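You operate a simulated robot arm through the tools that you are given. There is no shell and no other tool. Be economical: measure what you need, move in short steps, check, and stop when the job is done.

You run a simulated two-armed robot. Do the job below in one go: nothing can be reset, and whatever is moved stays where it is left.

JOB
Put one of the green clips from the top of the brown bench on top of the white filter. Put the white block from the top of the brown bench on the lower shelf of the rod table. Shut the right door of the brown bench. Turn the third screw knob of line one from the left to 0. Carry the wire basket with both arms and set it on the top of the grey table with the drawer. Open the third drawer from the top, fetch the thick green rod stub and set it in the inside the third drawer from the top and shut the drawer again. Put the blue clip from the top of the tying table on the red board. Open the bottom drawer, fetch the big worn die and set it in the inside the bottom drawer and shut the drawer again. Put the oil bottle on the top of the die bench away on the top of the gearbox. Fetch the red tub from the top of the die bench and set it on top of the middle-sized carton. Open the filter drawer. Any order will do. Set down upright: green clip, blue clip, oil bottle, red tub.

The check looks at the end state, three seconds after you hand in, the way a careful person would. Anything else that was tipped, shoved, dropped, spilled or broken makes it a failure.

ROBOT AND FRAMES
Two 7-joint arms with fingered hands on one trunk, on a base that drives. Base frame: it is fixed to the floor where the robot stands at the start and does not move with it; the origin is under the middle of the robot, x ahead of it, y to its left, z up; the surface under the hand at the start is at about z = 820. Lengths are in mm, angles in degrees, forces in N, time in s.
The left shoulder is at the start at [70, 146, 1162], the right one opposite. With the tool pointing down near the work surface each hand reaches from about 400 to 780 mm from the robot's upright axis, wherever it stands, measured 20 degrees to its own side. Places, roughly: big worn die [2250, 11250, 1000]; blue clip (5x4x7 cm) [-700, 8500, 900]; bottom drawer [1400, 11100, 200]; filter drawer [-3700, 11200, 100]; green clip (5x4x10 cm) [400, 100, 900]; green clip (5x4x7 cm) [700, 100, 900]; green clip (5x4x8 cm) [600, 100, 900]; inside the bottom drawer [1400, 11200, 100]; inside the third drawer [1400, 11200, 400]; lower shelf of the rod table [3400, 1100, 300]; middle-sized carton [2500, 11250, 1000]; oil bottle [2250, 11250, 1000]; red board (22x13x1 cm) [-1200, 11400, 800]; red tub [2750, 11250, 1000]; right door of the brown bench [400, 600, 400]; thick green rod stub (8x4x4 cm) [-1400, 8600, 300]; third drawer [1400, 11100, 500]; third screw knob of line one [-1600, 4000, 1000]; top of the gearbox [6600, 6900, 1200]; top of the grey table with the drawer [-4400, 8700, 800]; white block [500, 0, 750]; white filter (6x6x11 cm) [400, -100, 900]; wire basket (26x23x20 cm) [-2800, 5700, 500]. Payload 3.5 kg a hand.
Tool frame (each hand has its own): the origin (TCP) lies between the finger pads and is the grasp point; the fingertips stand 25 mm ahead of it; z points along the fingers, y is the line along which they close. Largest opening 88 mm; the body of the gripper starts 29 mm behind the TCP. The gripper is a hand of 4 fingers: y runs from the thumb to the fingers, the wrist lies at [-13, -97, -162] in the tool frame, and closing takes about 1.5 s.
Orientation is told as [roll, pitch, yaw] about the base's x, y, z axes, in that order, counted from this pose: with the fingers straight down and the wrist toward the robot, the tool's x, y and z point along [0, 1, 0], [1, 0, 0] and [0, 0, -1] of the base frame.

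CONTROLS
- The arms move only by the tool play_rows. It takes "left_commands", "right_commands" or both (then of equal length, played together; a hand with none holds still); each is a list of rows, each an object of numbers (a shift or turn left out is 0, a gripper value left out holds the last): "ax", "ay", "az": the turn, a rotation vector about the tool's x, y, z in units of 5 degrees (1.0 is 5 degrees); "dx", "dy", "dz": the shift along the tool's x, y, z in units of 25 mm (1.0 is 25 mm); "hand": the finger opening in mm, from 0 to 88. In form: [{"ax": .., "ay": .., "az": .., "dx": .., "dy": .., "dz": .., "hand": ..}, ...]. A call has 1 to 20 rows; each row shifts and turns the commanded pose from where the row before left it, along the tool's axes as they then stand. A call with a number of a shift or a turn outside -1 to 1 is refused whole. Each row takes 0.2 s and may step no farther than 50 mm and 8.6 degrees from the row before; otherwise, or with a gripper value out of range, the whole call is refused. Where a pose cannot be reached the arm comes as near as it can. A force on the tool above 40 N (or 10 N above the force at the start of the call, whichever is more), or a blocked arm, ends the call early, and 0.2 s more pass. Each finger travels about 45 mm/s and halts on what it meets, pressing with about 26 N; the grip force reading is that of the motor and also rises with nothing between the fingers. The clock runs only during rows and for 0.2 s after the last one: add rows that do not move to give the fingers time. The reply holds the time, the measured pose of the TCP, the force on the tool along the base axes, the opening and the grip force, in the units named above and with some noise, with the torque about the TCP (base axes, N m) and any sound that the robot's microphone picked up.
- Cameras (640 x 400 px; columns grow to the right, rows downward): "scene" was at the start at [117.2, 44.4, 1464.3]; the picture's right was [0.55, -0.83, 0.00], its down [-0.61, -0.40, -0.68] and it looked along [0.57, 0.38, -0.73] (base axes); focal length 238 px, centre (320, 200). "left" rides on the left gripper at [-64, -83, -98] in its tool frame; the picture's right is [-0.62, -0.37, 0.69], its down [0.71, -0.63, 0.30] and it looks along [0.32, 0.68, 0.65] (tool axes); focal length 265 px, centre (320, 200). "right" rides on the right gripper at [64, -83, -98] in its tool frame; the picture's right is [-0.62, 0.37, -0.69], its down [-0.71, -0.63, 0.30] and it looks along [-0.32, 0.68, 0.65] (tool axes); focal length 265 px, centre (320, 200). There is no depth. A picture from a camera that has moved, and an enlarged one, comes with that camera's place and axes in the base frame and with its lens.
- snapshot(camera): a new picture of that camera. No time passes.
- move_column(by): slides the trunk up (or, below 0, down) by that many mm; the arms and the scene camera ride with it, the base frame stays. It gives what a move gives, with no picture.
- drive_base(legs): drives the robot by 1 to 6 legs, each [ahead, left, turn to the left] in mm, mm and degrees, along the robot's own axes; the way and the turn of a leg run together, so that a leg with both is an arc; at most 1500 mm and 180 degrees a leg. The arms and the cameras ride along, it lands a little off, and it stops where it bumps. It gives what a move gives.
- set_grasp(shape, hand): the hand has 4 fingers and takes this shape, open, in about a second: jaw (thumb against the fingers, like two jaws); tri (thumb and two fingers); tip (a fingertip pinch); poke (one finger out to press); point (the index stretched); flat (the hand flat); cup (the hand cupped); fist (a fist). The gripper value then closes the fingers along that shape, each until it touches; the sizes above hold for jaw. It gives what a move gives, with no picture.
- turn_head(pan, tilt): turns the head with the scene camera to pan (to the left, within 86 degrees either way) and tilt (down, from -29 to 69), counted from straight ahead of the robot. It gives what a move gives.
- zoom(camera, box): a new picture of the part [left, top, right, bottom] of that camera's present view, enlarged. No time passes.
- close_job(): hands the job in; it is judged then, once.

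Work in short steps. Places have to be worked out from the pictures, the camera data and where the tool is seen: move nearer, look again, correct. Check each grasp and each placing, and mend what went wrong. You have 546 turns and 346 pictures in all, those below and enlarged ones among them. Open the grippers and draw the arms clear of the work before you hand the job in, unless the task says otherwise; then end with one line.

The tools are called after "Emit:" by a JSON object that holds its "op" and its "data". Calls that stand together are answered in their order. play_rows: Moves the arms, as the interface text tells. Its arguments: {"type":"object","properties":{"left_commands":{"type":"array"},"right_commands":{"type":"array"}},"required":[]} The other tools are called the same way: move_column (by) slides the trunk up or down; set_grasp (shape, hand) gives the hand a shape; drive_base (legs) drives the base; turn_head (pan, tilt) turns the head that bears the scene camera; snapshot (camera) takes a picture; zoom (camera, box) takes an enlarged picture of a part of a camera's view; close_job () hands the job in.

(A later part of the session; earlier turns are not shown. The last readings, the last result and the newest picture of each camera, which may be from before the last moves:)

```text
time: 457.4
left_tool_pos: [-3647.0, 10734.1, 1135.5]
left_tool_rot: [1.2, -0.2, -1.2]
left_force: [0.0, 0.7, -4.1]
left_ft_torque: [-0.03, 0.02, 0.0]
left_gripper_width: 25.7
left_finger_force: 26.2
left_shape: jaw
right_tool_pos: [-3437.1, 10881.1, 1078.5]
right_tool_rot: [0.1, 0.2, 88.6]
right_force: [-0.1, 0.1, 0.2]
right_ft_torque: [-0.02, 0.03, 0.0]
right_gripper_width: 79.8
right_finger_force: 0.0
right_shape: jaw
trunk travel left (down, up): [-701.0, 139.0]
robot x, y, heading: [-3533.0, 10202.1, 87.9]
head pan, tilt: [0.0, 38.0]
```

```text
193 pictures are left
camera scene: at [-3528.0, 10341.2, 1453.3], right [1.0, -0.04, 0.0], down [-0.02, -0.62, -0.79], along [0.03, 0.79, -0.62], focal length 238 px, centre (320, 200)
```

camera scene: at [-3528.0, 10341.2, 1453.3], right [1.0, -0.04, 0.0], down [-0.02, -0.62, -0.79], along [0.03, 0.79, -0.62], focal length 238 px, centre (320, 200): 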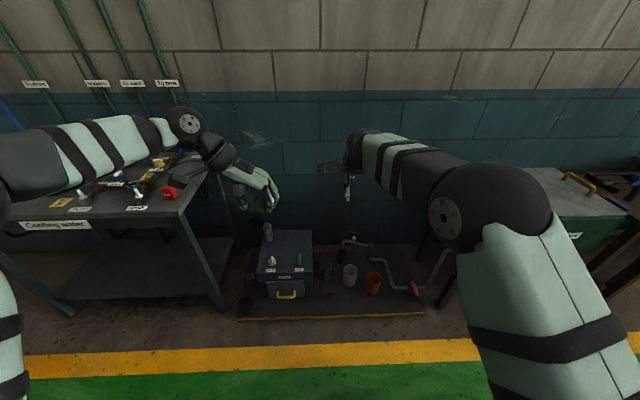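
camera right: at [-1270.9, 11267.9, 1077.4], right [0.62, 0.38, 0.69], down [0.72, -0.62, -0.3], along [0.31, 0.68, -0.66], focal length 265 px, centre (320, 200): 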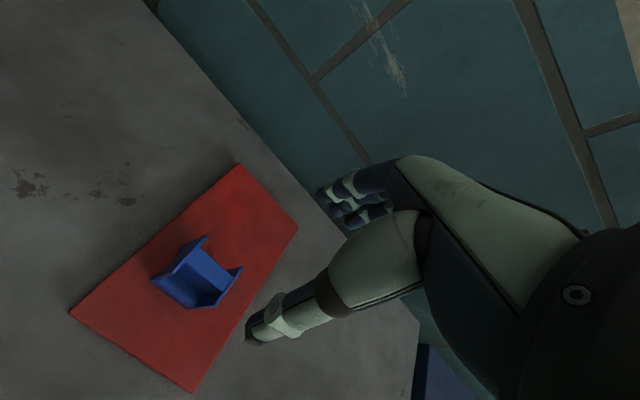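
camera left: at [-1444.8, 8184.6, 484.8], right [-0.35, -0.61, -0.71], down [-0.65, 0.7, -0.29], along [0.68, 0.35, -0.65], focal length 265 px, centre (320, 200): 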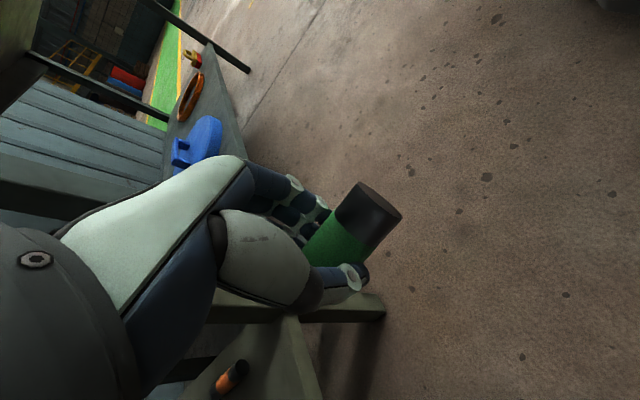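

Emit:
{"op": "zoom", "data": {"camera": "scene", "box": [220, 215, 440, 335]}}

```text
2.91 times, centred on (330, 275) of scene
camera zoom: at [-3528.0, 10341.2, 1453.3], right [1.0, -0.04, 0.0], down [-0.02, -0.62, -0.79], along [0.03, 0.79, -0.62], focal length 692 px, centre (291, -18)
```

zoom: 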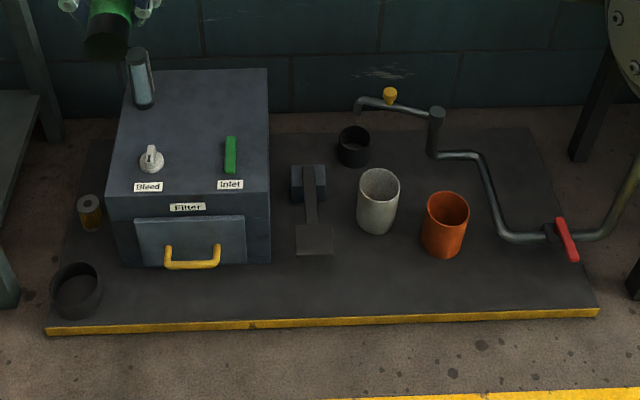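

The filter box stands on a low platform; its drawer has a yellow bar at about [-3700,11103,118]. I tuck the left hand (with stub) up and back, move to x≈-3780, then lower the trunk.

Emit:
{"op": "play_rows", "data": {"left_commands": [{"dz": -1, "dx": -0.6}, {"dz": -1, "dx": -0.6}, {"dz": -1, "dx": -0.6}, {"dz": -1, "dx": -0.6}, {"dz": -1, "dx": -0.6}, {"dz": -1, "dx": -0.6}, {"dz": -1, "dx": -0.6}, {"dz": -1}], "right_commands": [{"dy": -0.6, "dz": 1}, {"dy": -0.6, "dz": 1}, {"dy": -0.6, "dz": 1}, {"dy": -0.6, "dz": 1}, {"dy": -0.6, "dz": 1}, {"dz": 1}, {"dz": 1}, {"dz": 1}]}}

Emit:
{"op": "drive_base", "data": {"legs": [[0, 240, 2], [150, 0, 0]]}}

Emit:
{"op": "move_column", "data": {"by": -400}}

Emit:
{"op": "turn_head", "data": {"pan": -5, "tilt": 35}}

Emit:
{"op": "snapshot", "data": {"camera": "scene"}}

```text
time: 459.2
left_tool_pos: [-3648.4, 10626.5, 1333.5]
left_tool_rot: [1.1, 0.0, -1.0]
left_force: [-0.7, -0.3, -5.6]
left_ft_torque: [0.0, 0.01, 0.04]
left_gripper_width: 25.4
left_finger_force: 26.0
left_shape: jaw
right_tool_pos: [-3438.7, 10805.2, 877.9]
right_tool_rot: [0.2, 0.4, 88.5]
right_force: [0.5, 0.4, -0.1]
right_ft_torque: [0.03, -0.01, -0.01]
right_gripper_width: 79.9
right_finger_force: 0.1
right_shape: jaw
trunk travel left (down, up): [-701.0, 139.0]
robot x, y, heading: [-3534.3, 10201.8, 87.8]
head pan, tilt: [0.0, 38.0]
```

```text
time: 462.0
left_tool_pos: [-3903.6, 10775.7, 1335.1]
left_tool_rot: [1.3, 0.1, 1.0]
left_force: [-0.1, 0.0, -4.7]
left_ft_torque: [0.02, -0.01, -0.02]
left_gripper_width: 25.6
left_finger_force: 25.9
left_shape: jaw
right_tool_pos: [-3701.8, 10963.3, 880.5]
right_tool_rot: [0.1, 0.3, 90.5]
right_force: [-0.6, -1.0, 0.1]
right_ft_torque: [-0.02, 0.03, 0.0]
right_gripper_width: 79.8
right_finger_force: 0.0
right_shape: jaw
trunk travel left (down, up): [-701.0, 139.0]
robot x, y, heading: [-3771.6, 10362.5, 90.0]
head pan, tilt: [0.0, 38.0]
```

```text
time: 465.8
left_tool_pos: [-3904.5, 10777.9, 933.9]
left_tool_rot: [1.1, 0.0, 0.9]
left_force: [-0.4, -0.8, -4.1]
left_ft_torque: [-0.02, -0.03, -0.01]
left_gripper_width: 25.6
left_finger_force: 26.2
left_shape: jaw
right_tool_pos: [-3699.2, 10964.5, 480.5]
right_tool_rot: [0.1, 0.2, 90.5]
right_force: [0.2, 0.1, -0.4]
right_ft_torque: [-0.01, 0.03, 0.0]
right_gripper_width: 79.7
right_finger_force: 0.1
right_shape: jaw
trunk travel left (down, up): [-301.0, 539.0]
robot x, y, heading: [-3774.9, 10360.9, 90.0]
head pan, tilt: [0.0, 38.0]
```

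```text
time: 466.5
left_tool_pos: [-3904.0, 10778.5, 935.2]
left_tool_rot: [1.1, 0.0, 0.9]
left_force: [-0.4, 0.8, -4.6]
left_ft_torque: [0.0, 0.02, 0.02]
left_gripper_width: 25.7
left_finger_force: 25.7
left_shape: jaw
right_tool_pos: [-3701.3, 10964.4, 480.4]
right_tool_rot: [0.1, 0.2, 90.5]
right_force: [0.7, -0.2, 0.0]
right_ft_torque: [0.02, 0.0, 0.01]
right_gripper_width: 79.8
right_finger_force: 0.1
right_shape: jaw
trunk travel left (down, up): [-301.0, 539.0]
robot x, y, heading: [-3776.1, 10356.4, 89.7]
head pan, tilt: [-5.0, 35.0]
```

```text
191 pictures are left
camera scene: at [-3766.2, 10499.6, 1057.8], right [1.0, -0.09, 0.0], down [-0.05, -0.57, -0.82], along [0.07, 0.82, -0.57], focal length 238 px, centre (320, 200)
```

scene: 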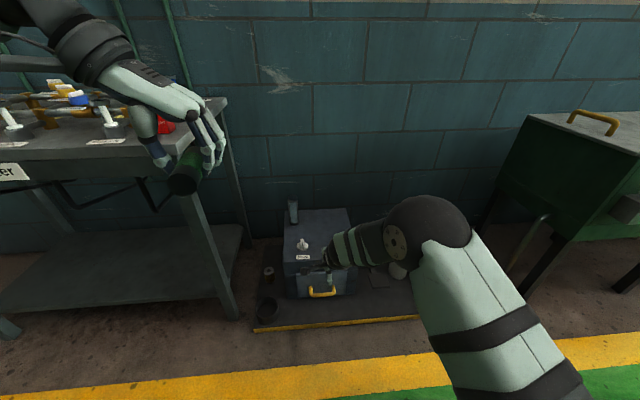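

Emit:
{"op": "zoom", "data": {"camera": "scene", "box": [250, 190, 430, 340]}}

Emit:
{"op": "snapshot", "data": {"camera": "right"}}

```text
2.67 times, centred on (340, 265) of scene
camera zoom: at [-3766.2, 10499.6, 1057.8], right [1.0, -0.09, 0.0], down [-0.05, -0.57, -0.82], along [0.07, 0.82, -0.57], focal length 634 px, centre (267, 27)
```

zoom: 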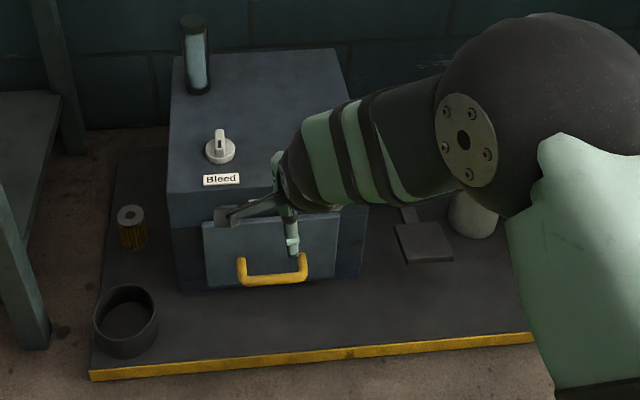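

```text
189 pictures are left
camera right: at [-3764.3, 10881.4, 578.0], right [0.62, 0.38, 0.69], down [0.72, -0.63, -0.3], along [0.32, 0.68, -0.66], focal length 265 px, centre (320, 200)
```

right: 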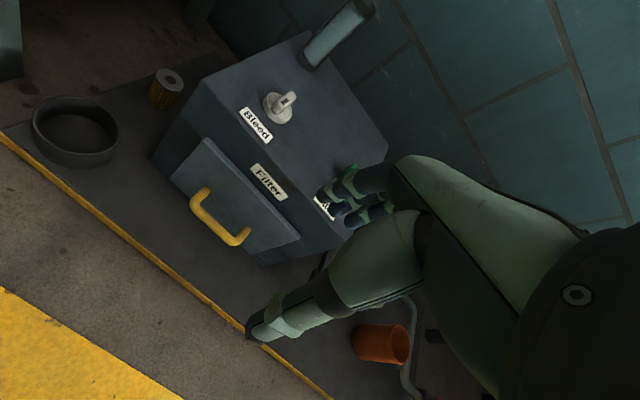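

Bar triangulates to ≈[-3706,11077,180]. I lower the trunk 230, narrow the right hand to 30 mm and drive 85 mm closer.

Emit:
{"op": "move_column", "data": {"by": -220}}

Emit:
{"op": "drive_base", "data": {"legs": [[85, 0, 0]]}}

Emit:
{"op": "play_rows", "data": {"right_commands": [{"hand": 50, "dx": 0.1}, {"hand": 30, "dx": 0.1}, {"hand": 30}, {"hand": 30}, {"hand": 30}]}}

Emit:
{"op": "snapshot", "data": {"camera": "right"}}

Emit:
{"op": "snapshot", "data": {"camera": "scene"}}

```text
time: 468.8
left_tool_pos: [-3904.3, 10777.2, 714.4]
left_tool_rot: [1.1, -0.1, 0.8]
left_force: [-0.2, 0.4, -3.8]
left_ft_torque: [-0.01, 0.0, -0.01]
left_gripper_width: 25.6
left_finger_force: 25.9
left_shape: jaw
right_tool_pos: [-3700.8, 10964.3, 259.4]
right_tool_rot: [0.2, 0.3, 90.5]
right_force: [-0.3, 1.3, 0.0]
right_ft_torque: [-0.01, -0.05, -0.02]
right_gripper_width: 79.9
right_finger_force: 0.2
right_shape: jaw
trunk travel left (down, up): [-81.0, 759.0]
robot x, y, heading: [-3778.6, 10361.5, 90.1]
head pan, tilt: [-5.0, 35.0]
```

```text
time: 469.9
left_tool_pos: [-3903.0, 10863.7, 714.2]
left_tool_rot: [1.1, 0.0, 0.7]
left_force: [-0.6, -0.4, -3.5]
left_ft_torque: [0.0, 0.0, 0.0]
left_gripper_width: 25.6
left_finger_force: 26.3
left_shape: jaw
right_tool_pos: [-3700.6, 11051.6, 258.4]
right_tool_rot: [0.2, 0.3, 90.5]
right_force: [0.1, 0.5, 0.1]
right_ft_torque: [0.0, 0.02, 0.0]
right_gripper_width: 80.0
right_finger_force: 0.0
right_shape: jaw
trunk travel left (down, up): [-81.0, 759.0]
robot x, y, heading: [-3774.7, 10449.5, 89.6]
head pan, tilt: [-5.0, 35.0]
```

```text
time: 471.1
left_tool_pos: [-3903.9, 10864.0, 714.5]
left_tool_rot: [1.2, 0.0, 0.8]
left_force: [-0.3, 0.1, -4.8]
left_ft_torque: [-0.02, 0.02, -0.01]
left_gripper_width: 25.7
left_finger_force: 26.0
left_shape: jaw
right_tool_pos: [-3704.4, 11050.0, 259.8]
right_tool_rot: [0.2, 0.2, 90.5]
right_force: [0.2, -0.6, 0.7]
right_ft_torque: [0.0, -0.03, -0.02]
right_gripper_width: 30.4
right_finger_force: 0.0
right_shape: jaw
trunk travel left (down, up): [-81.0, 759.0]
robot x, y, heading: [-3773.7, 10445.0, 89.9]
head pan, tilt: [-5.0, 35.0]
```

```text
188 pictures are left
camera right: at [-3768.5, 10967.4, 358.4], right [0.62, 0.38, 0.69], down [0.72, -0.63, -0.3], along [0.32, 0.68, -0.66], focal length 265 px, centre (320, 200)
```

right: 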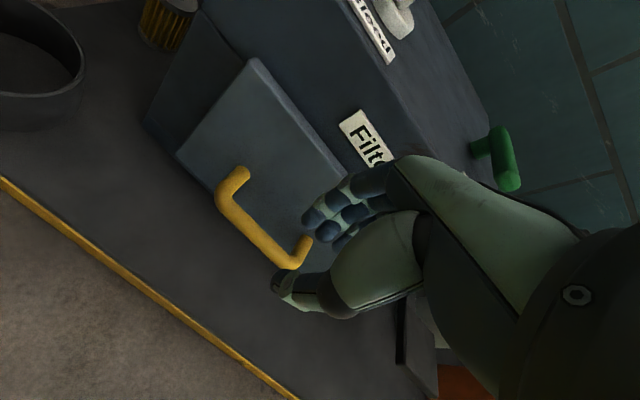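

```text
187 pictures are left
camera scene: at [-3765.8, 10585.8, 837.9], right [1.0, -0.09, 0.0], down [-0.05, -0.57, -0.82], along [0.07, 0.82, -0.57], focal length 238 px, centre (320, 200)
```

scene: 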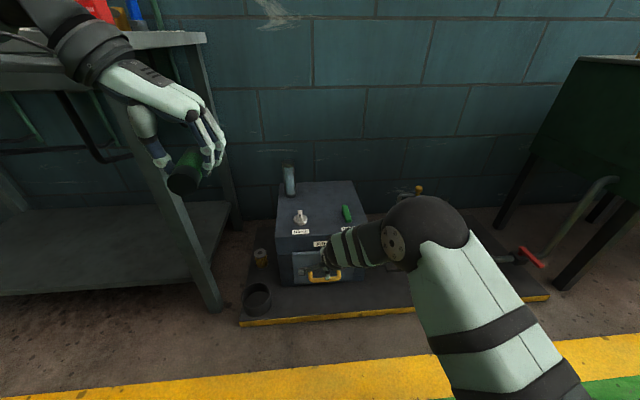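

Bar: x -3750..-3672, y≈11074, z≈177; drawer face y≈11107. Align above it with a 26 mm opening and check.

Emit:
{"op": "play_rows", "data": {"right_commands": [{"dx": 0.26, "dy": 0.5, "hand": 26}, {"dy": 0.42}, {"dz": 0.9}, {}]}}

Emit:
{"op": "snapshot", "data": {"camera": "right"}}

Emit:
{"op": "zoom", "data": {"camera": "scene", "box": [270, 220, 390, 310]}}

```text
time: 472.1
left_tool_pos: [-3905.9, 10864.2, 714.7]
left_tool_rot: [1.1, 0.0, 0.8]
left_force: [0.2, 0.0, -4.2]
left_ft_torque: [-0.03, -0.01, 0.02]
left_gripper_width: 25.5
left_finger_force: 26.1
left_shape: jaw
right_tool_pos: [-3712.5, 11073.0, 236.0]
right_tool_rot: [0.1, 0.3, 90.5]
right_force: [0.2, -0.5, -0.1]
right_ft_torque: [0.02, -0.01, -0.02]
right_gripper_width: 26.5
right_finger_force: 0.1
right_shape: jaw
trunk travel left (down, up): [-81.0, 759.0]
robot x, y, heading: [-3773.6, 10447.6, 90.0]
head pan, tilt: [-5.0, 35.0]
```

```text
186 pictures are left
camera right: at [-3775.7, 10990.0, 335.0], right [0.62, 0.38, 0.69], down [0.72, -0.63, -0.3], along [0.32, 0.68, -0.66], focal length 265 px, centre (320, 200)
```

right: 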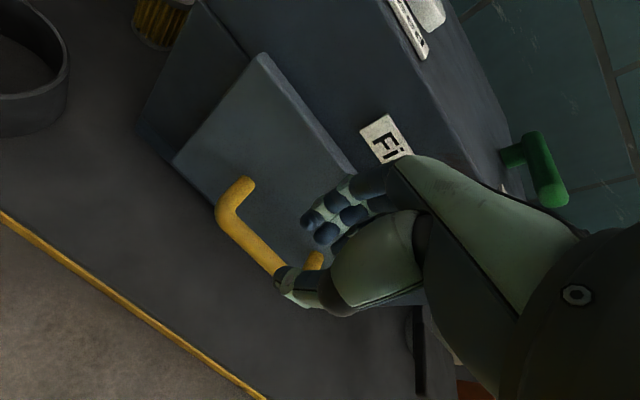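

```text
4.44 times, centred on (330, 265) of scene
camera zoom: at [-3765.8, 10585.9, 837.9], right [1.0, -0.09, 0.0], down [-0.05, -0.57, -0.82], along [0.07, 0.82, -0.57], focal length 1057 px, centre (276, -89)
```

zoom: 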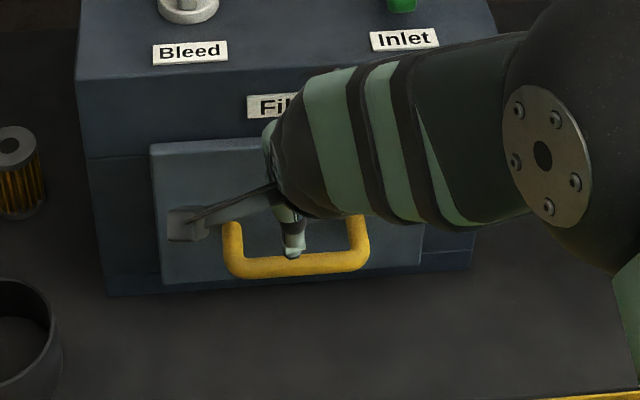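

Everything agrees; thumb is in front of the bar. Descend 46 mm around it.

Emit:
{"op": "play_rows", "data": {"right_commands": [{"dz": 0.5}, {"dz": 0.5}, {"dz": 0.5}, {"dz": 0.34}, {}]}}

Emit:
{"op": "snapshot", "data": {"camera": "right"}}

```text
time: 473.3
left_tool_pos: [-3904.1, 10863.9, 714.5]
left_tool_rot: [1.2, 0.0, 0.8]
left_force: [0.0, -0.2, -4.1]
left_ft_torque: [-0.03, -0.01, 0.0]
left_gripper_width: 25.5
left_finger_force: 26.4
left_shape: jaw
right_tool_pos: [-3712.0, 11071.2, 190.2]
right_tool_rot: [0.0, 0.3, 90.4]
right_force: [0.6, 0.7, 0.4]
right_ft_torque: [0.01, -0.01, 0.03]
right_gripper_width: 26.2
right_finger_force: 0.1
right_shape: jaw
trunk travel left (down, up): [-81.0, 759.0]
robot x, y, heading: [-3774.7, 10449.0, 89.6]
head pan, tilt: [-5.0, 35.0]
```

```text
184 pictures are left
camera right: at [-3775.2, 10989.1, 288.5], right [0.62, 0.38, 0.69], down [0.72, -0.63, -0.3], along [0.32, 0.68, -0.66], focal length 265 px, centre (320, 200)
```

right: 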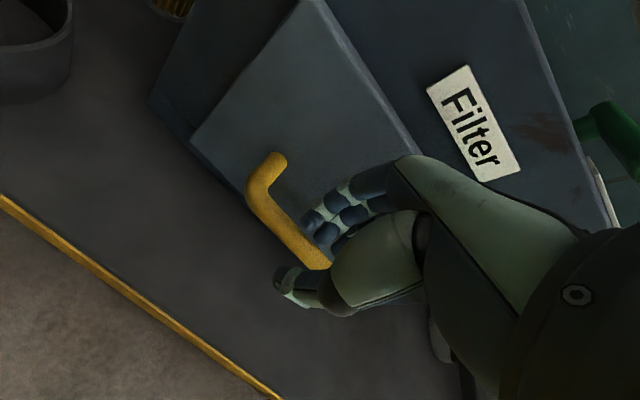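

The bar is inside the hand. Close and pull by driving back.

Emit:
{"op": "play_rows", "data": {"right_commands": [{"hand": 10}, {"hand": 0}, {"hand": 0}, {"hand": 0}, {"hand": 0}]}}

Emit:
{"op": "drive_base", "data": {"legs": [[-120, 0, 0]]}}

Emit:
{"op": "snapshot", "data": {"camera": "right"}}

Emit:
{"op": "snapshot", "data": {"camera": "scene"}}

```text
time: 474.5
left_tool_pos: [-3904.1, 10864.0, 714.6]
left_tool_rot: [1.0, -0.1, 0.7]
left_force: [0.1, 0.2, -3.7]
left_ft_torque: [0.01, -0.01, 0.02]
left_gripper_width: 25.4
left_finger_force: 25.6
left_shape: jaw
right_tool_pos: [-3712.3, 11070.8, 190.8]
right_tool_rot: [0.1, 0.4, 90.6]
right_force: [-0.1, 0.1, 0.0]
right_ft_torque: [0.03, -0.01, 0.01]
right_gripper_width: 0.1
right_finger_force: 25.5
right_shape: jaw
trunk travel left (down, up): [-81.0, 759.0]
robot x, y, heading: [-3774.2, 10444.0, 89.7]
head pan, tilt: [-5.0, 35.0]
```

```text
time: 475.8
left_tool_pos: [-3903.4, 10742.7, 713.2]
left_tool_rot: [1.1, 0.0, 0.6]
left_force: [0.7, -0.2, -4.7]
left_ft_torque: [-0.01, -0.02, 0.02]
left_gripper_width: 25.5
left_finger_force: 25.9
left_shape: jaw
right_tool_pos: [-3711.3, 10949.3, 189.5]
right_tool_rot: [0.2, 0.3, 90.4]
right_force: [-0.5, -0.1, 0.2]
right_ft_torque: [-0.01, 0.03, 0.04]
right_gripper_width: 0.1
right_finger_force: 25.7
right_shape: jaw
trunk travel left (down, up): [-81.0, 759.0]
robot x, y, heading: [-3774.5, 10326.8, 90.0]
head pan, tilt: [-5.0, 35.0]
```

```text
183 pictures are left
camera right: at [-3774.8, 10866.8, 288.8], right [0.62, 0.38, 0.69], down [0.72, -0.63, -0.3], along [0.32, 0.68, -0.66], focal length 265 px, centre (320, 200)
```

right: 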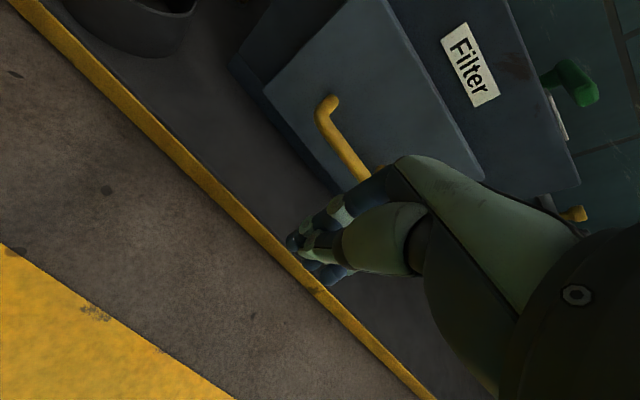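

```text
182 pictures are left
camera scene: at [-3766.0, 10463.4, 837.9], right [1.0, -0.09, 0.0], down [-0.05, -0.57, -0.82], along [0.07, 0.82, -0.57], focal length 238 px, centre (320, 200)
```

scene: 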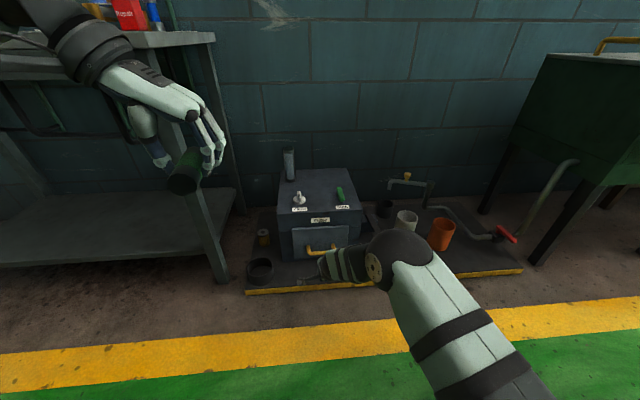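

The hand closed above the bar. Using two hand-camera views the bar is actually at ≈[-3697,11106,121] (lower and further). I reopen, rise a little, and drive in 155 mm.

Emit:
{"op": "play_rows", "data": {"right_commands": [{"hand": 28, "dz": -0.8}, {"dx": -0.4}, {}, {}]}}

Emit:
{"op": "drive_base", "data": {"legs": [[155, 0, 0]]}}

Emit:
{"op": "snapshot", "data": {"camera": "right"}}

```text
time: 476.8
left_tool_pos: [-3903.2, 10741.1, 714.0]
left_tool_rot: [1.1, 0.0, 0.7]
left_force: [-0.8, 0.6, -4.0]
left_ft_torque: [0.01, -0.01, 0.02]
left_gripper_width: 25.3
left_finger_force: 26.1
left_shape: jaw
right_tool_pos: [-3700.6, 10949.7, 209.9]
right_tool_rot: [0.1, 0.3, 90.4]
right_force: [0.1, -0.1, -0.5]
right_ft_torque: [0.01, -0.01, 0.01]
right_gripper_width: 27.5
right_finger_force: 0.0
right_shape: jaw
trunk travel left (down, up): [-81.0, 759.0]
robot x, y, heading: [-3773.3, 10325.2, 89.9]
head pan, tilt: [-5.0, 35.0]
```

```text
time: 478.2
left_tool_pos: [-3902.5, 10894.5, 713.7]
left_tool_rot: [0.9, 0.1, 0.7]
left_force: [-0.4, 0.3, -5.4]
left_ft_torque: [-0.01, 0.04, 0.02]
left_gripper_width: 25.5
left_finger_force: 25.6
left_shape: jaw
right_tool_pos: [-3702.2, 11090.9, 202.0]
right_tool_rot: [0.1, 2.2, 90.7]
right_force: [0.3, -10.3, 2.9]
right_ft_torque: [0.21, -0.02, -0.13]
right_gripper_width: 25.7
right_finger_force: 0.0
right_shape: jaw
trunk travel left (down, up): [-81.0, 759.0]
robot x, y, heading: [-3775.8, 10479.4, 89.6]
head pan, tilt: [-5.0, 35.0]
stopped in leg 1: the force on the tool passed its limit at 49 N (the readings are from after the stop); the commanded pose is now the measured one
```

```text
181 pictures are left
camera right: at [-3765.6, 11011.2, 303.3], right [0.62, 0.4, 0.68], down [0.72, -0.63, -0.28], along [0.32, 0.66, -0.68], focal length 265 px, centre (320, 200)
```

right: 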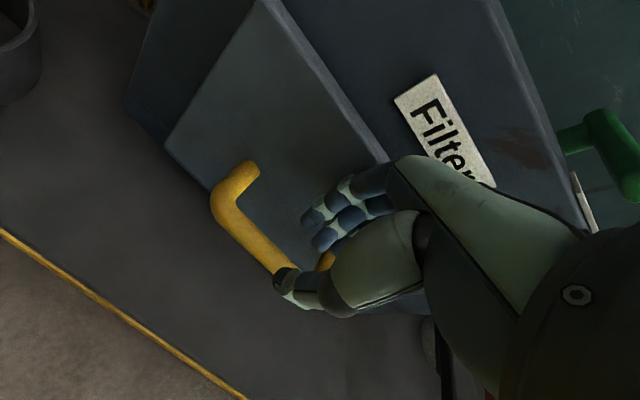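

The knuckles met the box front, so the fingers need to come in slanted. I back off 50 mm, pitch the hand 30° (fingers forward-down), narrow to 20 mm.

Emit:
{"op": "play_rows", "data": {"right_commands": [{"dy": -1, "hand": 22}, {"dy": -1}, {"ax": -1}, {"ax": -1}, {"ax": -1}, {"ax": -1}, {"ax": -1}, {"ax": -1}, {}]}}

Emit:
{"op": "snapshot", "data": {"camera": "right"}}

Emit:
{"op": "zoom", "data": {"camera": "scene", "box": [260, 220, 400, 330]}}

```text
time: 480.2
left_tool_pos: [-3904.0, 10894.5, 712.7]
left_tool_rot: [1.0, 0.0, 0.8]
left_force: [0.4, 0.8, -4.2]
left_ft_torque: [0.01, 0.0, 0.0]
left_gripper_width: 25.7
left_finger_force: 25.7
left_shape: jaw
right_tool_pos: [-3702.3, 11044.1, 204.6]
right_tool_rot: [0.1, -28.1, 90.6]
right_force: [0.2, 0.1, 0.3]
right_ft_torque: [-0.03, 0.01, 0.0]
right_gripper_width: 22.2
right_finger_force: 0.0
right_shape: jaw
trunk travel left (down, up): [-81.0, 759.0]
robot x, y, heading: [-3774.9, 10477.9, 89.7]
head pan, tilt: [-5.0, 35.0]
```

```text
180 pictures are left
camera right: at [-3764.4, 10922.8, 251.6], right [0.62, 0.01, 0.78], down [0.72, -0.4, -0.57], along [0.31, 0.91, -0.26], focal length 265 px, centre (320, 200)
```

right: 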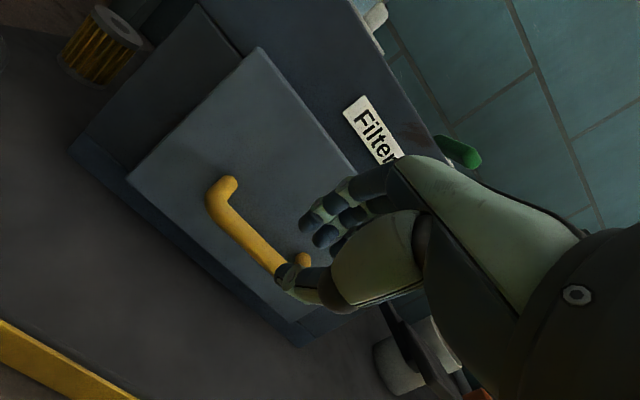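

```text
3.64 times, centred on (330, 275) of scene
camera zoom: at [-3765.6, 10615.9, 837.9], right [1.0, -0.09, 0.0], down [-0.05, -0.57, -0.82], along [0.07, 0.82, -0.57], focal length 865 px, centre (284, -73)
```

zoom: 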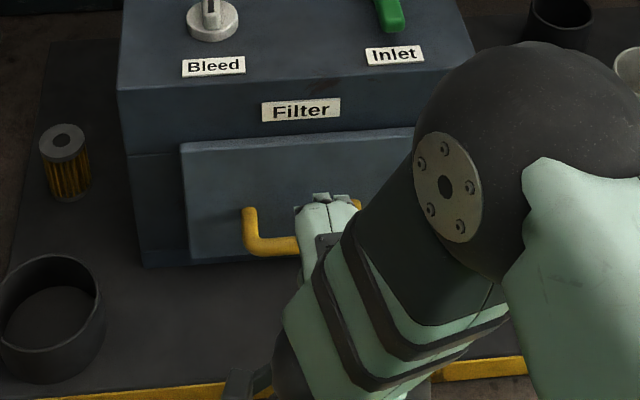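

Bar y≈11107, z≈128 from this view too. Shift onto the approach line and slide in 55 mm along the fingers.

Emit:
{"op": "play_rows", "data": {"right_commands": [{"dy": 0.78, "dz": 0.41}, {"dz": 0.6}, {"dz": 0.6}, {"dz": 0.6}, {"dz": 0.4}, {}]}}

Emit:
{"op": "snapshot", "data": {"camera": "right"}}

```text
time: 481.6
left_tool_pos: [-3904.2, 10896.1, 714.0]
left_tool_rot: [1.0, 0.0, 0.8]
left_force: [0.1, 1.1, -4.6]
left_ft_torque: [-0.01, 0.0, 0.02]
left_gripper_width: 25.4
left_finger_force: 26.5
left_shape: jaw
right_tool_pos: [-3701.8, 11091.8, 156.4]
right_tool_rot: [0.1, -28.0, 90.7]
right_force: [-0.1, -0.6, -0.3]
right_ft_torque: [0.02, -0.01, 0.02]
right_gripper_width: 22.5
right_finger_force: 0.0
right_shape: jaw
trunk travel left (down, up): [-81.0, 759.0]
robot x, y, heading: [-3774.6, 10477.5, 89.7]
head pan, tilt: [-5.0, 35.0]
```

```text
178 pictures are left
camera right: at [-3764.0, 10971.3, 203.9], right [0.62, 0.01, 0.78], down [0.72, -0.4, -0.57], along [0.31, 0.91, -0.26], focal length 265 px, centre (320, 200)
```

right: 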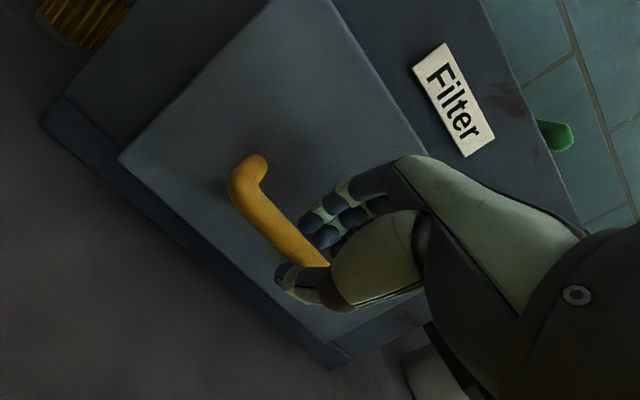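

The bar is entering the hand near the finger tips. Slide 12 mm further and close.

Emit:
{"op": "play_rows", "data": {"right_commands": [{"dz": 0.25}, {"dz": 0.25}, {}, {"hand": 10}, {"hand": 0}, {"hand": 0}, {"hand": 0}]}}

Emit:
{"op": "snapshot", "data": {"camera": "right"}}

```text
time: 483.2
left_tool_pos: [-3902.8, 10896.3, 713.6]
left_tool_rot: [0.8, -0.1, 0.8]
left_force: [-0.7, 0.7, -4.1]
left_ft_torque: [-0.01, -0.02, 0.02]
left_gripper_width: 25.3
left_finger_force: 25.9
left_shape: jaw
right_tool_pos: [-3702.3, 11096.6, 143.0]
right_tool_rot: [0.2, -27.8, 90.6]
right_force: [0.8, -0.1, -8.4]
right_ft_torque: [0.02, -0.02, 0.05]
right_gripper_width: 3.6
right_finger_force: 26.0
right_shape: jaw
trunk travel left (down, up): [-81.0, 759.0]
robot x, y, heading: [-3774.0, 10476.8, 89.8]
head pan, tilt: [-5.0, 35.0]
```

```text
177 pictures are left
camera right: at [-3764.6, 10976.2, 190.8], right [0.62, 0.01, 0.78], down [0.72, -0.41, -0.56], along [0.31, 0.91, -0.26], focal length 265 px, centre (320, 200)
```

right: 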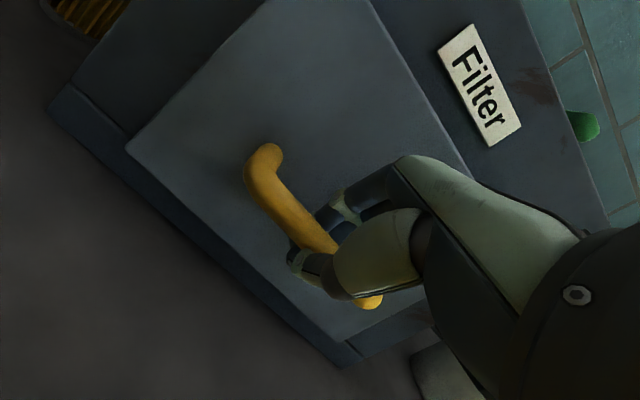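

The fingers hold the bar. Pull back 60 mm and check.

Emit:
{"op": "drive_base", "data": {"legs": [[-70, 0, 0]]}}

Emit:
{"op": "snapshot", "data": {"camera": "right"}}

```text
time: 484.3
left_tool_pos: [-3904.7, 10825.6, 712.2]
left_tool_rot: [0.9, 0.0, 0.8]
left_force: [0.4, -0.8, -4.6]
left_ft_torque: [-0.04, -0.01, 0.02]
left_gripper_width: 25.6
left_finger_force: 25.6
left_shape: jaw
right_tool_pos: [-3700.9, 11026.3, 142.7]
right_tool_rot: [0.0, -27.8, 90.6]
right_force: [2.3, -1.2, -14.5]
right_ft_torque: [0.05, -0.02, 0.07]
right_gripper_width: 3.9
right_finger_force: 25.6
right_shape: jaw
trunk travel left (down, up): [-81.0, 759.0]
robot x, y, heading: [-3777.9, 10408.7, 89.8]
head pan, tilt: [-5.0, 35.0]
```

```text
176 pictures are left
camera right: at [-3764.9, 10906.7, 190.8], right [0.62, 0.01, 0.78], down [0.72, -0.41, -0.56], along [0.31, 0.91, -0.26], focal length 265 px, centre (320, 200)
```

right: 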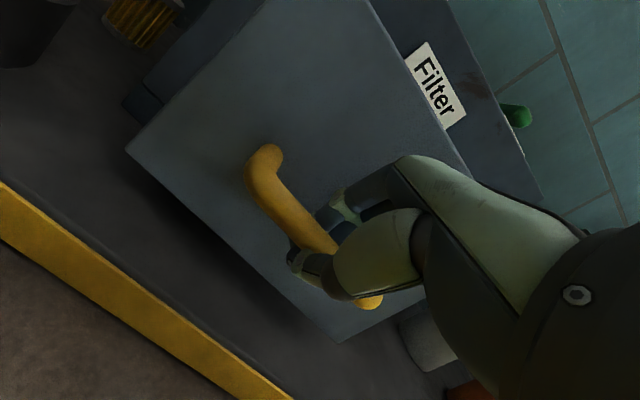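

The drawer is coming out. Pull further until it resists.

Emit:
{"op": "drive_base", "data": {"legs": [[-110, 0, 0]]}}

Emit:
{"op": "snapshot", "data": {"camera": "right"}}

```text
time: 485.5
left_tool_pos: [-3903.5, 10714.5, 713.1]
left_tool_rot: [0.9, 0.0, 0.9]
left_force: [-0.5, -0.6, -5.4]
left_ft_torque: [-0.01, 0.0, -0.02]
left_gripper_width: 25.5
left_finger_force: 26.2
left_shape: jaw
right_tool_pos: [-3702.5, 10915.5, 141.8]
right_tool_rot: [0.0, -27.7, 90.7]
right_force: [3.8, -1.2, -12.7]
right_ft_torque: [-0.01, -0.01, 0.05]
right_gripper_width: 4.0
right_finger_force: 26.3
right_shape: jaw
trunk travel left (down, up): [-81.0, 759.0]
robot x, y, heading: [-3775.9, 10297.2, 89.9]
head pan, tilt: [-5.0, 35.0]
```

```text
175 pictures are left
camera right: at [-3765.2, 10795.4, 190.4], right [0.62, 0.01, 0.78], down [0.72, -0.41, -0.56], along [0.31, 0.91, -0.26], focal length 265 px, centre (320, 200)
```

right: 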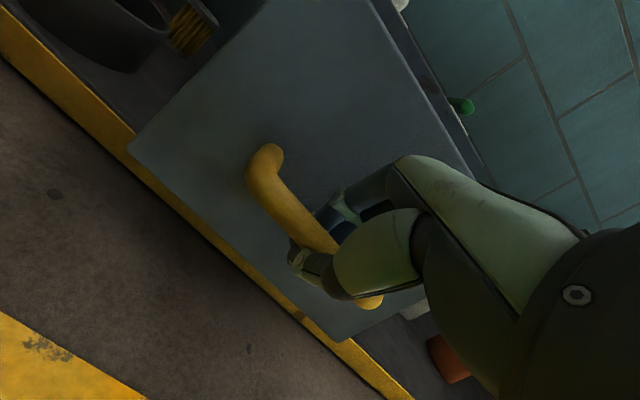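

180 mm open. Pull a bit more, gently.

Emit:
{"op": "drive_base", "data": {"legs": [[-40, 0, 0]]}}

Emit:
{"op": "zoom", "data": {"camera": "scene", "box": [240, 150, 440, 330]}}

```text
time: 486.3
left_tool_pos: [-3905.7, 10700.3, 710.1]
left_tool_rot: [0.5, 0.3, 0.8]
left_force: [-0.6, -0.5, -4.9]
left_ft_torque: [0.0, -0.01, 0.02]
left_gripper_width: 25.3
left_finger_force: 26.0
left_shape: jaw
right_tool_pos: [-3701.7, 10901.8, 142.1]
right_tool_rot: [0.0, -27.7, 90.6]
right_force: [-1.9, 21.8, -19.3]
right_ft_torque: [0.01, 0.08, 0.18]
right_gripper_width: 2.7
right_finger_force: 26.7
right_shape: jaw
trunk travel left (down, up): [-81.0, 759.0]
robot x, y, heading: [-3774.5, 10282.7, 90.2]
head pan, tilt: [-5.0, 35.0]
stopped in leg 1: the force on the tool passed its limit at 60 N (the readings are from after the stop); the commanded pose is now the measured one
```

```text
2.22 times, centred on (340, 240) of scene
camera zoom: at [-3766.4, 10421.9, 837.4], right [1.0, -0.09, 0.0], down [-0.05, -0.57, -0.82], along [0.07, 0.81, -0.58], focal length 529 px, centre (276, 111)
```

zoom: 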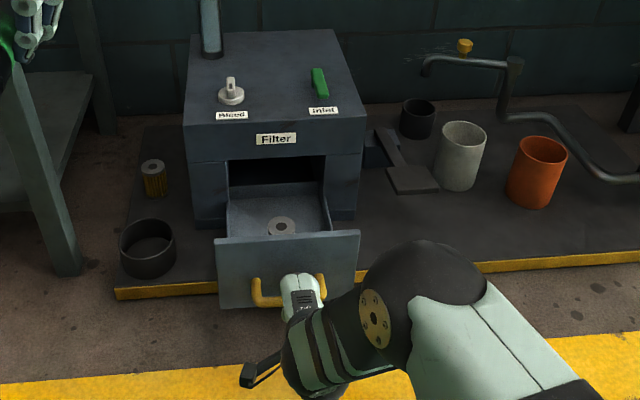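

Drawer fully open at its stop. Release and withdraw along the finger direction.

Emit:
{"op": "play_rows", "data": {"right_commands": [{"hand": 24}, {"hand": 24}, {"hand": 24}, {"dz": -0.6}, {"dz": -0.8}, {"dz": -0.9}, {"dz": -0.9}, {"dz": -0.9}, {"ax": 1}, {"ax": 1}, {"ax": 1}, {"ax": 1}, {"ax": 1}, {"ax": 0.6, "hand": 80}]}}

Emit:
{"op": "drive_base", "data": {"legs": [[-60, 0, 0]]}}

Emit:
{"op": "move_column", "data": {"by": 400}}

Emit:
{"op": "snapshot", "data": {"camera": "scene"}}

```text
time: 489.3
left_tool_pos: [-3906.5, 10697.3, 712.1]
left_tool_rot: [0.8, 0.1, 1.0]
left_force: [-0.7, -0.6, -5.4]
left_ft_torque: [0.01, 0.01, -0.01]
left_gripper_width: 25.5
left_finger_force: 26.4
left_shape: jaw
right_tool_pos: [-3700.2, 10853.4, 236.1]
right_tool_rot: [0.1, 0.1, 90.6]
right_force: [-0.7, 0.6, -0.5]
right_ft_torque: [0.04, 0.0, 0.0]
right_gripper_width: 58.3
right_finger_force: 0.1
right_shape: jaw
trunk travel left (down, up): [-81.0, 759.0]
robot x, y, heading: [-3774.9, 10282.5, 89.7]
head pan, tilt: [-5.0, 35.0]
```

```text
time: 490.2
left_tool_pos: [-3905.1, 10637.9, 713.1]
left_tool_rot: [0.9, 0.2, 0.9]
left_force: [0.2, 0.7, -4.7]
left_ft_torque: [0.02, 0.01, -0.02]
left_gripper_width: 25.5
left_finger_force: 26.0
left_shape: jaw
right_tool_pos: [-3701.3, 10792.9, 234.9]
right_tool_rot: [0.1, 0.0, 90.6]
right_force: [0.0, -0.4, 0.7]
right_ft_torque: [0.0, 0.0, 0.0]
right_gripper_width: 79.7
right_finger_force: 0.1
right_shape: jaw
trunk travel left (down, up): [-81.0, 759.0]
robot x, y, heading: [-3773.2, 10220.6, 90.0]
head pan, tilt: [-5.0, 35.0]
```

```text
time: 494.1
left_tool_pos: [-3906.1, 10637.2, 1112.7]
left_tool_rot: [0.9, 0.1, 0.9]
left_force: [0.0, -0.4, -4.3]
left_ft_torque: [0.0, -0.02, 0.04]
left_gripper_width: 25.7
left_finger_force: 25.5
left_shape: jaw
right_tool_pos: [-3701.5, 10792.9, 634.5]
right_tool_rot: [0.0, 0.1, 90.6]
right_force: [0.3, 0.4, 1.0]
right_ft_torque: [0.03, 0.01, 0.0]
right_gripper_width: 79.6
right_finger_force: 0.1
right_shape: jaw
trunk travel left (down, up): [-481.0, 359.0]
robot x, y, heading: [-3778.3, 10219.9, 90.1]
head pan, tilt: [-5.0, 35.0]
```

```text
173 pictures are left
camera scene: at [-3766.7, 10359.3, 1237.8], right [1.0, -0.09, 0.0], down [-0.05, -0.57, -0.82], along [0.07, 0.82, -0.57], focal length 238 px, centre (320, 200)
```

scene: 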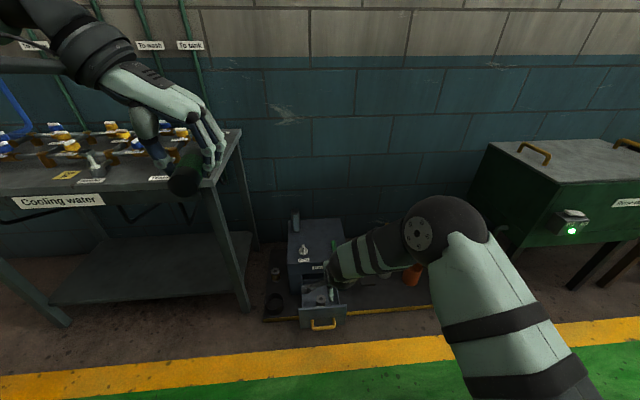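

Filter drawer is open. Raise the trunk and drive back right to the blue drawer cabinet.

Emit:
{"op": "move_column", "data": {"by": 250}}

Emit:
{"op": "drive_base", "data": {"legs": [[0, -1450, 0], [0, -1450, 0], [0, -1450, 0], [0, -730, 0]]}}

Emit:
{"op": "turn_head", "data": {"pan": 0, "tilt": 38}}

Emit:
{"op": "snapshot", "data": {"camera": "scene"}}

```text
time: 496.7
left_tool_pos: [-3905.6, 10638.0, 1363.0]
left_tool_rot: [0.8, 0.2, 0.9]
left_force: [0.3, -0.2, -4.8]
left_ft_torque: [-0.02, -0.03, -0.03]
left_gripper_width: 25.5
left_finger_force: 25.9
left_shape: jaw
right_tool_pos: [-3701.0, 10793.5, 884.7]
right_tool_rot: [0.0, 0.1, 90.6]
right_force: [0.0, 0.4, 0.3]
right_ft_torque: [0.01, 0.0, -0.01]
right_gripper_width: 79.8
right_finger_force: 0.1
right_shape: jaw
trunk travel left (down, up): [-731.0, 109.0]
robot x, y, heading: [-3772.3, 10218.5, 90.1]
head pan, tilt: [-5.0, 35.0]
```

```text
time: 521.1
left_tool_pos: [1198.7, 10700.2, 1363.1]
left_tool_rot: [0.8, 0.1, 0.4]
left_force: [0.1, 0.5, -5.3]
left_ft_torque: [0.01, 0.01, -0.01]
left_gripper_width: 25.7
left_finger_force: 26.1
left_shape: jaw
right_tool_pos: [1403.7, 10853.0, 885.3]
right_tool_rot: [0.1, 0.0, 89.8]
right_force: [0.2, -0.8, -0.1]
right_ft_torque: [-0.02, -0.01, 0.01]
right_gripper_width: 79.8
right_finger_force: 0.0
right_shape: jaw
trunk travel left (down, up): [-731.0, 109.0]
robot x, y, heading: [1325.0, 10278.1, 89.1]
head pan, tilt: [-5.0, 35.0]
```

```text
time: 521.8
left_tool_pos: [1199.2, 10699.9, 1362.5]
left_tool_rot: [0.8, 0.2, 0.3]
left_force: [-0.2, 0.0, -4.7]
left_ft_torque: [0.01, -0.02, 0.0]
left_gripper_width: 25.5
left_finger_force: 25.9
left_shape: jaw
right_tool_pos: [1405.1, 10853.9, 886.0]
right_tool_rot: [-0.1, -0.1, 89.9]
right_force: [-0.7, -0.9, -0.3]
right_ft_torque: [0.02, 0.03, 0.01]
right_gripper_width: 79.8
right_finger_force: 0.0
right_shape: jaw
trunk travel left (down, up): [-731.0, 109.0]
robot x, y, heading: [1324.5, 10281.2, 89.7]
head pan, tilt: [0.0, 38.0]
```

```text
172 pictures are left
camera scene: at [1327.0, 10418.8, 1483.3], right [1.0, -0.01, 0.0], down [-0.01, -0.62, -0.79], along [0.01, 0.79, -0.62], focal length 238 px, centre (320, 200)
```

scene: 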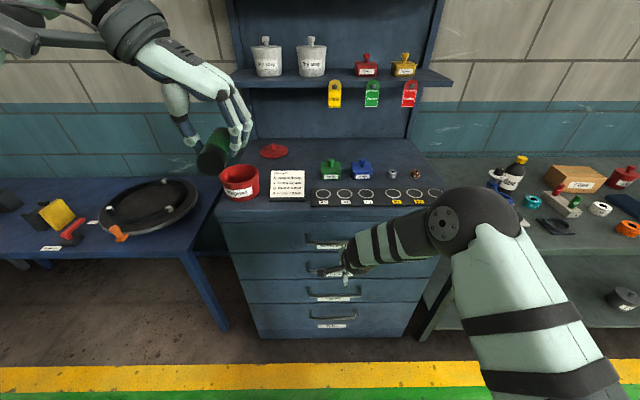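

Emit:
{"op": "zoom", "data": {"camera": "scene", "box": [210, 160, 450, 350]}}

Emit:
{"op": "snapshot", "data": {"camera": "right"}}

```text
2.11 times, centred on (330, 255) of scene
camera zoom: at [1327.0, 10418.8, 1483.3], right [1.0, -0.01, 0.0], down [-0.01, -0.62, -0.79], along [0.01, 0.79, -0.62], focal length 501 px, centre (299, 84)
```

zoom: 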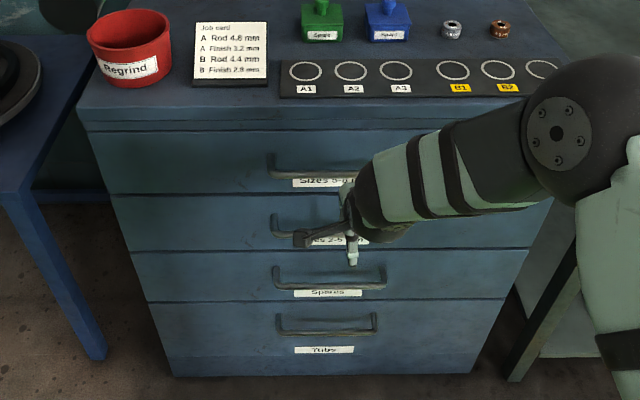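

```text
170 pictures are left
camera right: at [1340.6, 10770.6, 983.2], right [0.62, 0.37, 0.69], down [0.71, -0.63, -0.3], along [0.33, 0.68, -0.65], focal length 265 px, centre (320, 200)
```

right: 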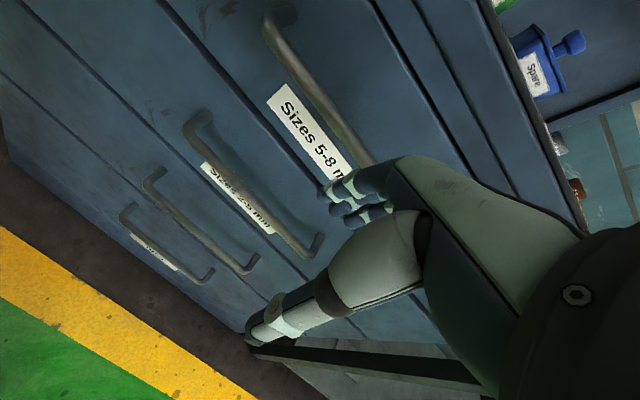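

Third handle ≈[1398,10980,~490]. I lower the trunk 330, pitch the right hand 30° with a 24 mm opening, and look from close.

Emit:
{"op": "move_column", "data": {"by": -320}}

Emit:
{"op": "play_rows", "data": {"right_commands": [{"ax": -1, "hand": 40}, {"ax": -1, "hand": 24}, {"ax": -1}, {"ax": -1}, {"ax": -1}, {"ax": -1}, {}]}}

Emit:
{"op": "snapshot", "data": {"camera": "right"}}

Emit:
{"op": "snapshot", "data": {"camera": "scene"}}

```text
time: 525.0
left_tool_pos: [1199.8, 10699.4, 1043.1]
left_tool_rot: [0.8, 0.2, 0.4]
left_force: [0.1, 0.1, -4.6]
left_ft_torque: [0.01, 0.0, 0.01]
left_gripper_width: 25.5
left_finger_force: 25.8
left_shape: jaw
right_tool_pos: [1404.1, 10854.3, 565.3]
right_tool_rot: [0.0, 0.0, 89.9]
right_force: [-0.5, -0.3, -0.5]
right_ft_torque: [0.02, -0.05, -0.01]
right_gripper_width: 80.3
right_finger_force: 0.1
right_shape: jaw
trunk travel left (down, up): [-411.0, 429.0]
robot x, y, heading: [1325.2, 10283.1, 89.3]
head pan, tilt: [0.0, 38.0]
```

```text
time: 526.6
left_tool_pos: [1198.2, 10699.6, 1043.7]
left_tool_rot: [0.7, 0.2, 0.3]
left_force: [-0.5, 0.3, -3.6]
left_ft_torque: [0.0, -0.03, 0.03]
left_gripper_width: 25.4
left_finger_force: 25.4
left_shape: jaw
right_tool_pos: [1404.4, 10852.9, 564.9]
right_tool_rot: [-0.1, -29.9, 90.0]
right_force: [0.0, 0.3, -0.4]
right_ft_torque: [-0.02, 0.04, 0.0]
right_gripper_width: 24.5
right_finger_force: 0.0
right_shape: jaw
trunk travel left (down, up): [-411.0, 429.0]
robot x, y, heading: [1328.7, 10279.0, 89.4]
head pan, tilt: [0.0, 38.0]
```

```text
169 pictures are left
camera right: at [1340.4, 10731.8, 608.0], right [0.62, -0.03, 0.78], down [0.71, -0.39, -0.58], along [0.33, 0.92, -0.22], focal length 265 px, centre (320, 200)
```

right: 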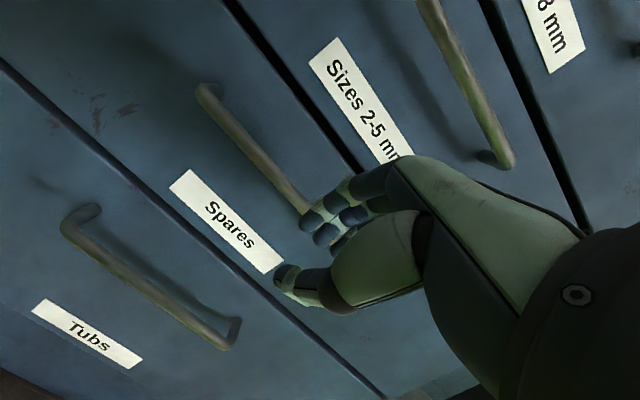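

```text
168 pictures are left
camera scene: at [1326.9, 10418.5, 1163.3], right [1.0, -0.01, 0.0], down [-0.01, -0.62, -0.79], along [0.01, 0.79, -0.62], focal length 238 px, centre (320, 200)
```

scene: 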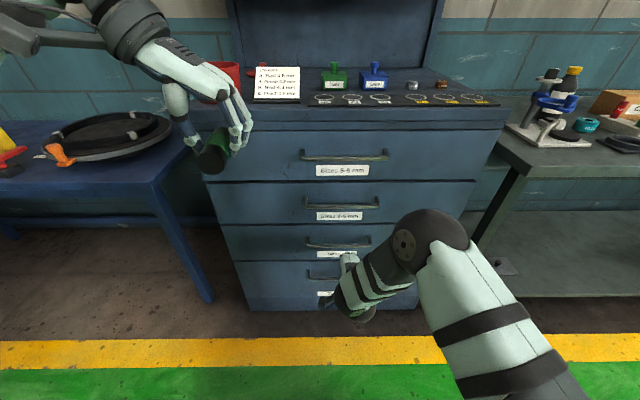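

Bar now well-conditioned: x 1288–1512, y≈10967, z≈538. I drive 70 ahead, shift to the approach line, and look.

Emit:
{"op": "drive_base", "data": {"legs": [[70, 0, 0]]}}

Emit:
{"op": "play_rows", "data": {"right_commands": [{"dz": -0.7, "dy": 0.5}, {"dz": -0.7, "dy": 0.5}, {}]}}

Emit:
{"op": "snapshot", "data": {"camera": "right"}}

```text
time: 527.6
left_tool_pos: [1200.5, 10771.6, 1042.0]
left_tool_rot: [0.7, 0.2, 0.2]
left_force: [-0.5, -0.1, -4.1]
left_ft_torque: [-0.05, 0.0, -0.03]
left_gripper_width: 25.5
left_finger_force: 25.9
left_shape: jaw
right_tool_pos: [1407.0, 10923.6, 564.7]
right_tool_rot: [-0.1, -29.9, 89.9]
right_force: [-0.2, 0.0, -0.3]
right_ft_torque: [0.03, 0.03, 0.01]
right_gripper_width: 24.5
right_finger_force: 0.1
right_shape: jaw
trunk travel left (down, up): [-411.0, 429.0]
robot x, y, heading: [1323.0, 10352.9, 89.3]
head pan, tilt: [0.0, 38.0]
```

```text
time: 528.4
left_tool_pos: [1199.2, 10771.5, 1042.2]
left_tool_rot: [0.8, 0.2, 0.2]
left_force: [0.3, 0.7, -3.9]
left_ft_torque: [0.0, 0.01, 0.01]
left_gripper_width: 25.5
left_finger_force: 25.6
left_shape: jaw
right_tool_pos: [1405.4, 10927.6, 607.8]
right_tool_rot: [0.0, -29.9, 89.8]
right_force: [-0.5, -0.7, -0.1]
right_ft_torque: [-0.03, -0.04, -0.02]
right_gripper_width: 24.5
right_finger_force: 0.0
right_shape: jaw
trunk travel left (down, up): [-411.0, 429.0]
robot x, y, heading: [1326.2, 10350.0, 89.5]
head pan, tilt: [0.0, 38.0]
```

```text
167 pictures are left
camera right: at [1341.2, 10807.2, 650.7], right [0.62, -0.03, 0.78], down [0.71, -0.39, -0.58], along [0.33, 0.92, -0.23], focal length 265 px, centre (320, 200)
```

right: 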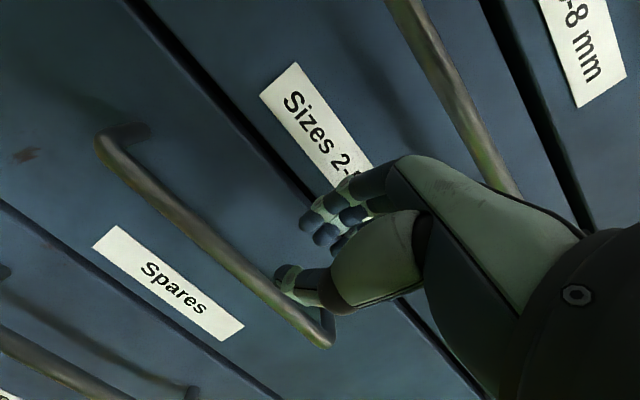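

Corners confirm B=(y 10967, z 535). Slide in 70 mm along the fingers, then close.

Emit:
{"op": "play_rows", "data": {"right_commands": [{"dz": 0.6}, {"dz": 0.6}, {"dz": 0.6}, {"dz": 0.5}, {"dz": 0.5}, {}, {"hand": 10}, {"hand": 0}, {"hand": 0}, {"hand": 0}]}}

Emit:
{"op": "snapshot", "data": {"camera": "right"}}

```text
time: 530.6
left_tool_pos: [1201.1, 10771.9, 1042.4]
left_tool_rot: [0.7, 0.2, 0.3]
left_force: [0.2, -0.2, -5.1]
left_ft_torque: [0.0, -0.01, -0.04]
left_gripper_width: 25.6
left_finger_force: 26.4
left_shape: jaw
right_tool_pos: [1406.0, 10962.4, 546.0]
right_tool_rot: [-0.1, -29.7, 89.9]
right_force: [-0.1, 2.0, -8.5]
right_ft_torque: [0.01, 0.01, 0.1]
right_gripper_width: 5.2
right_finger_force: 26.8
right_shape: jaw
trunk travel left (down, up): [-411.0, 429.0]
robot x, y, heading: [1327.2, 10356.0, 89.4]
head pan, tilt: [0.0, 38.0]
```

```text
166 pictures are left
camera right: at [1342.0, 10842.1, 590.4], right [0.62, -0.03, 0.78], down [0.71, -0.4, -0.58], along [0.33, 0.92, -0.23], focal length 265 px, centre (320, 200)
```

right: 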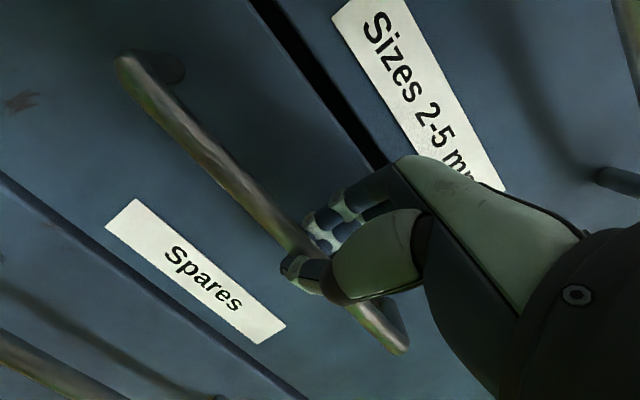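

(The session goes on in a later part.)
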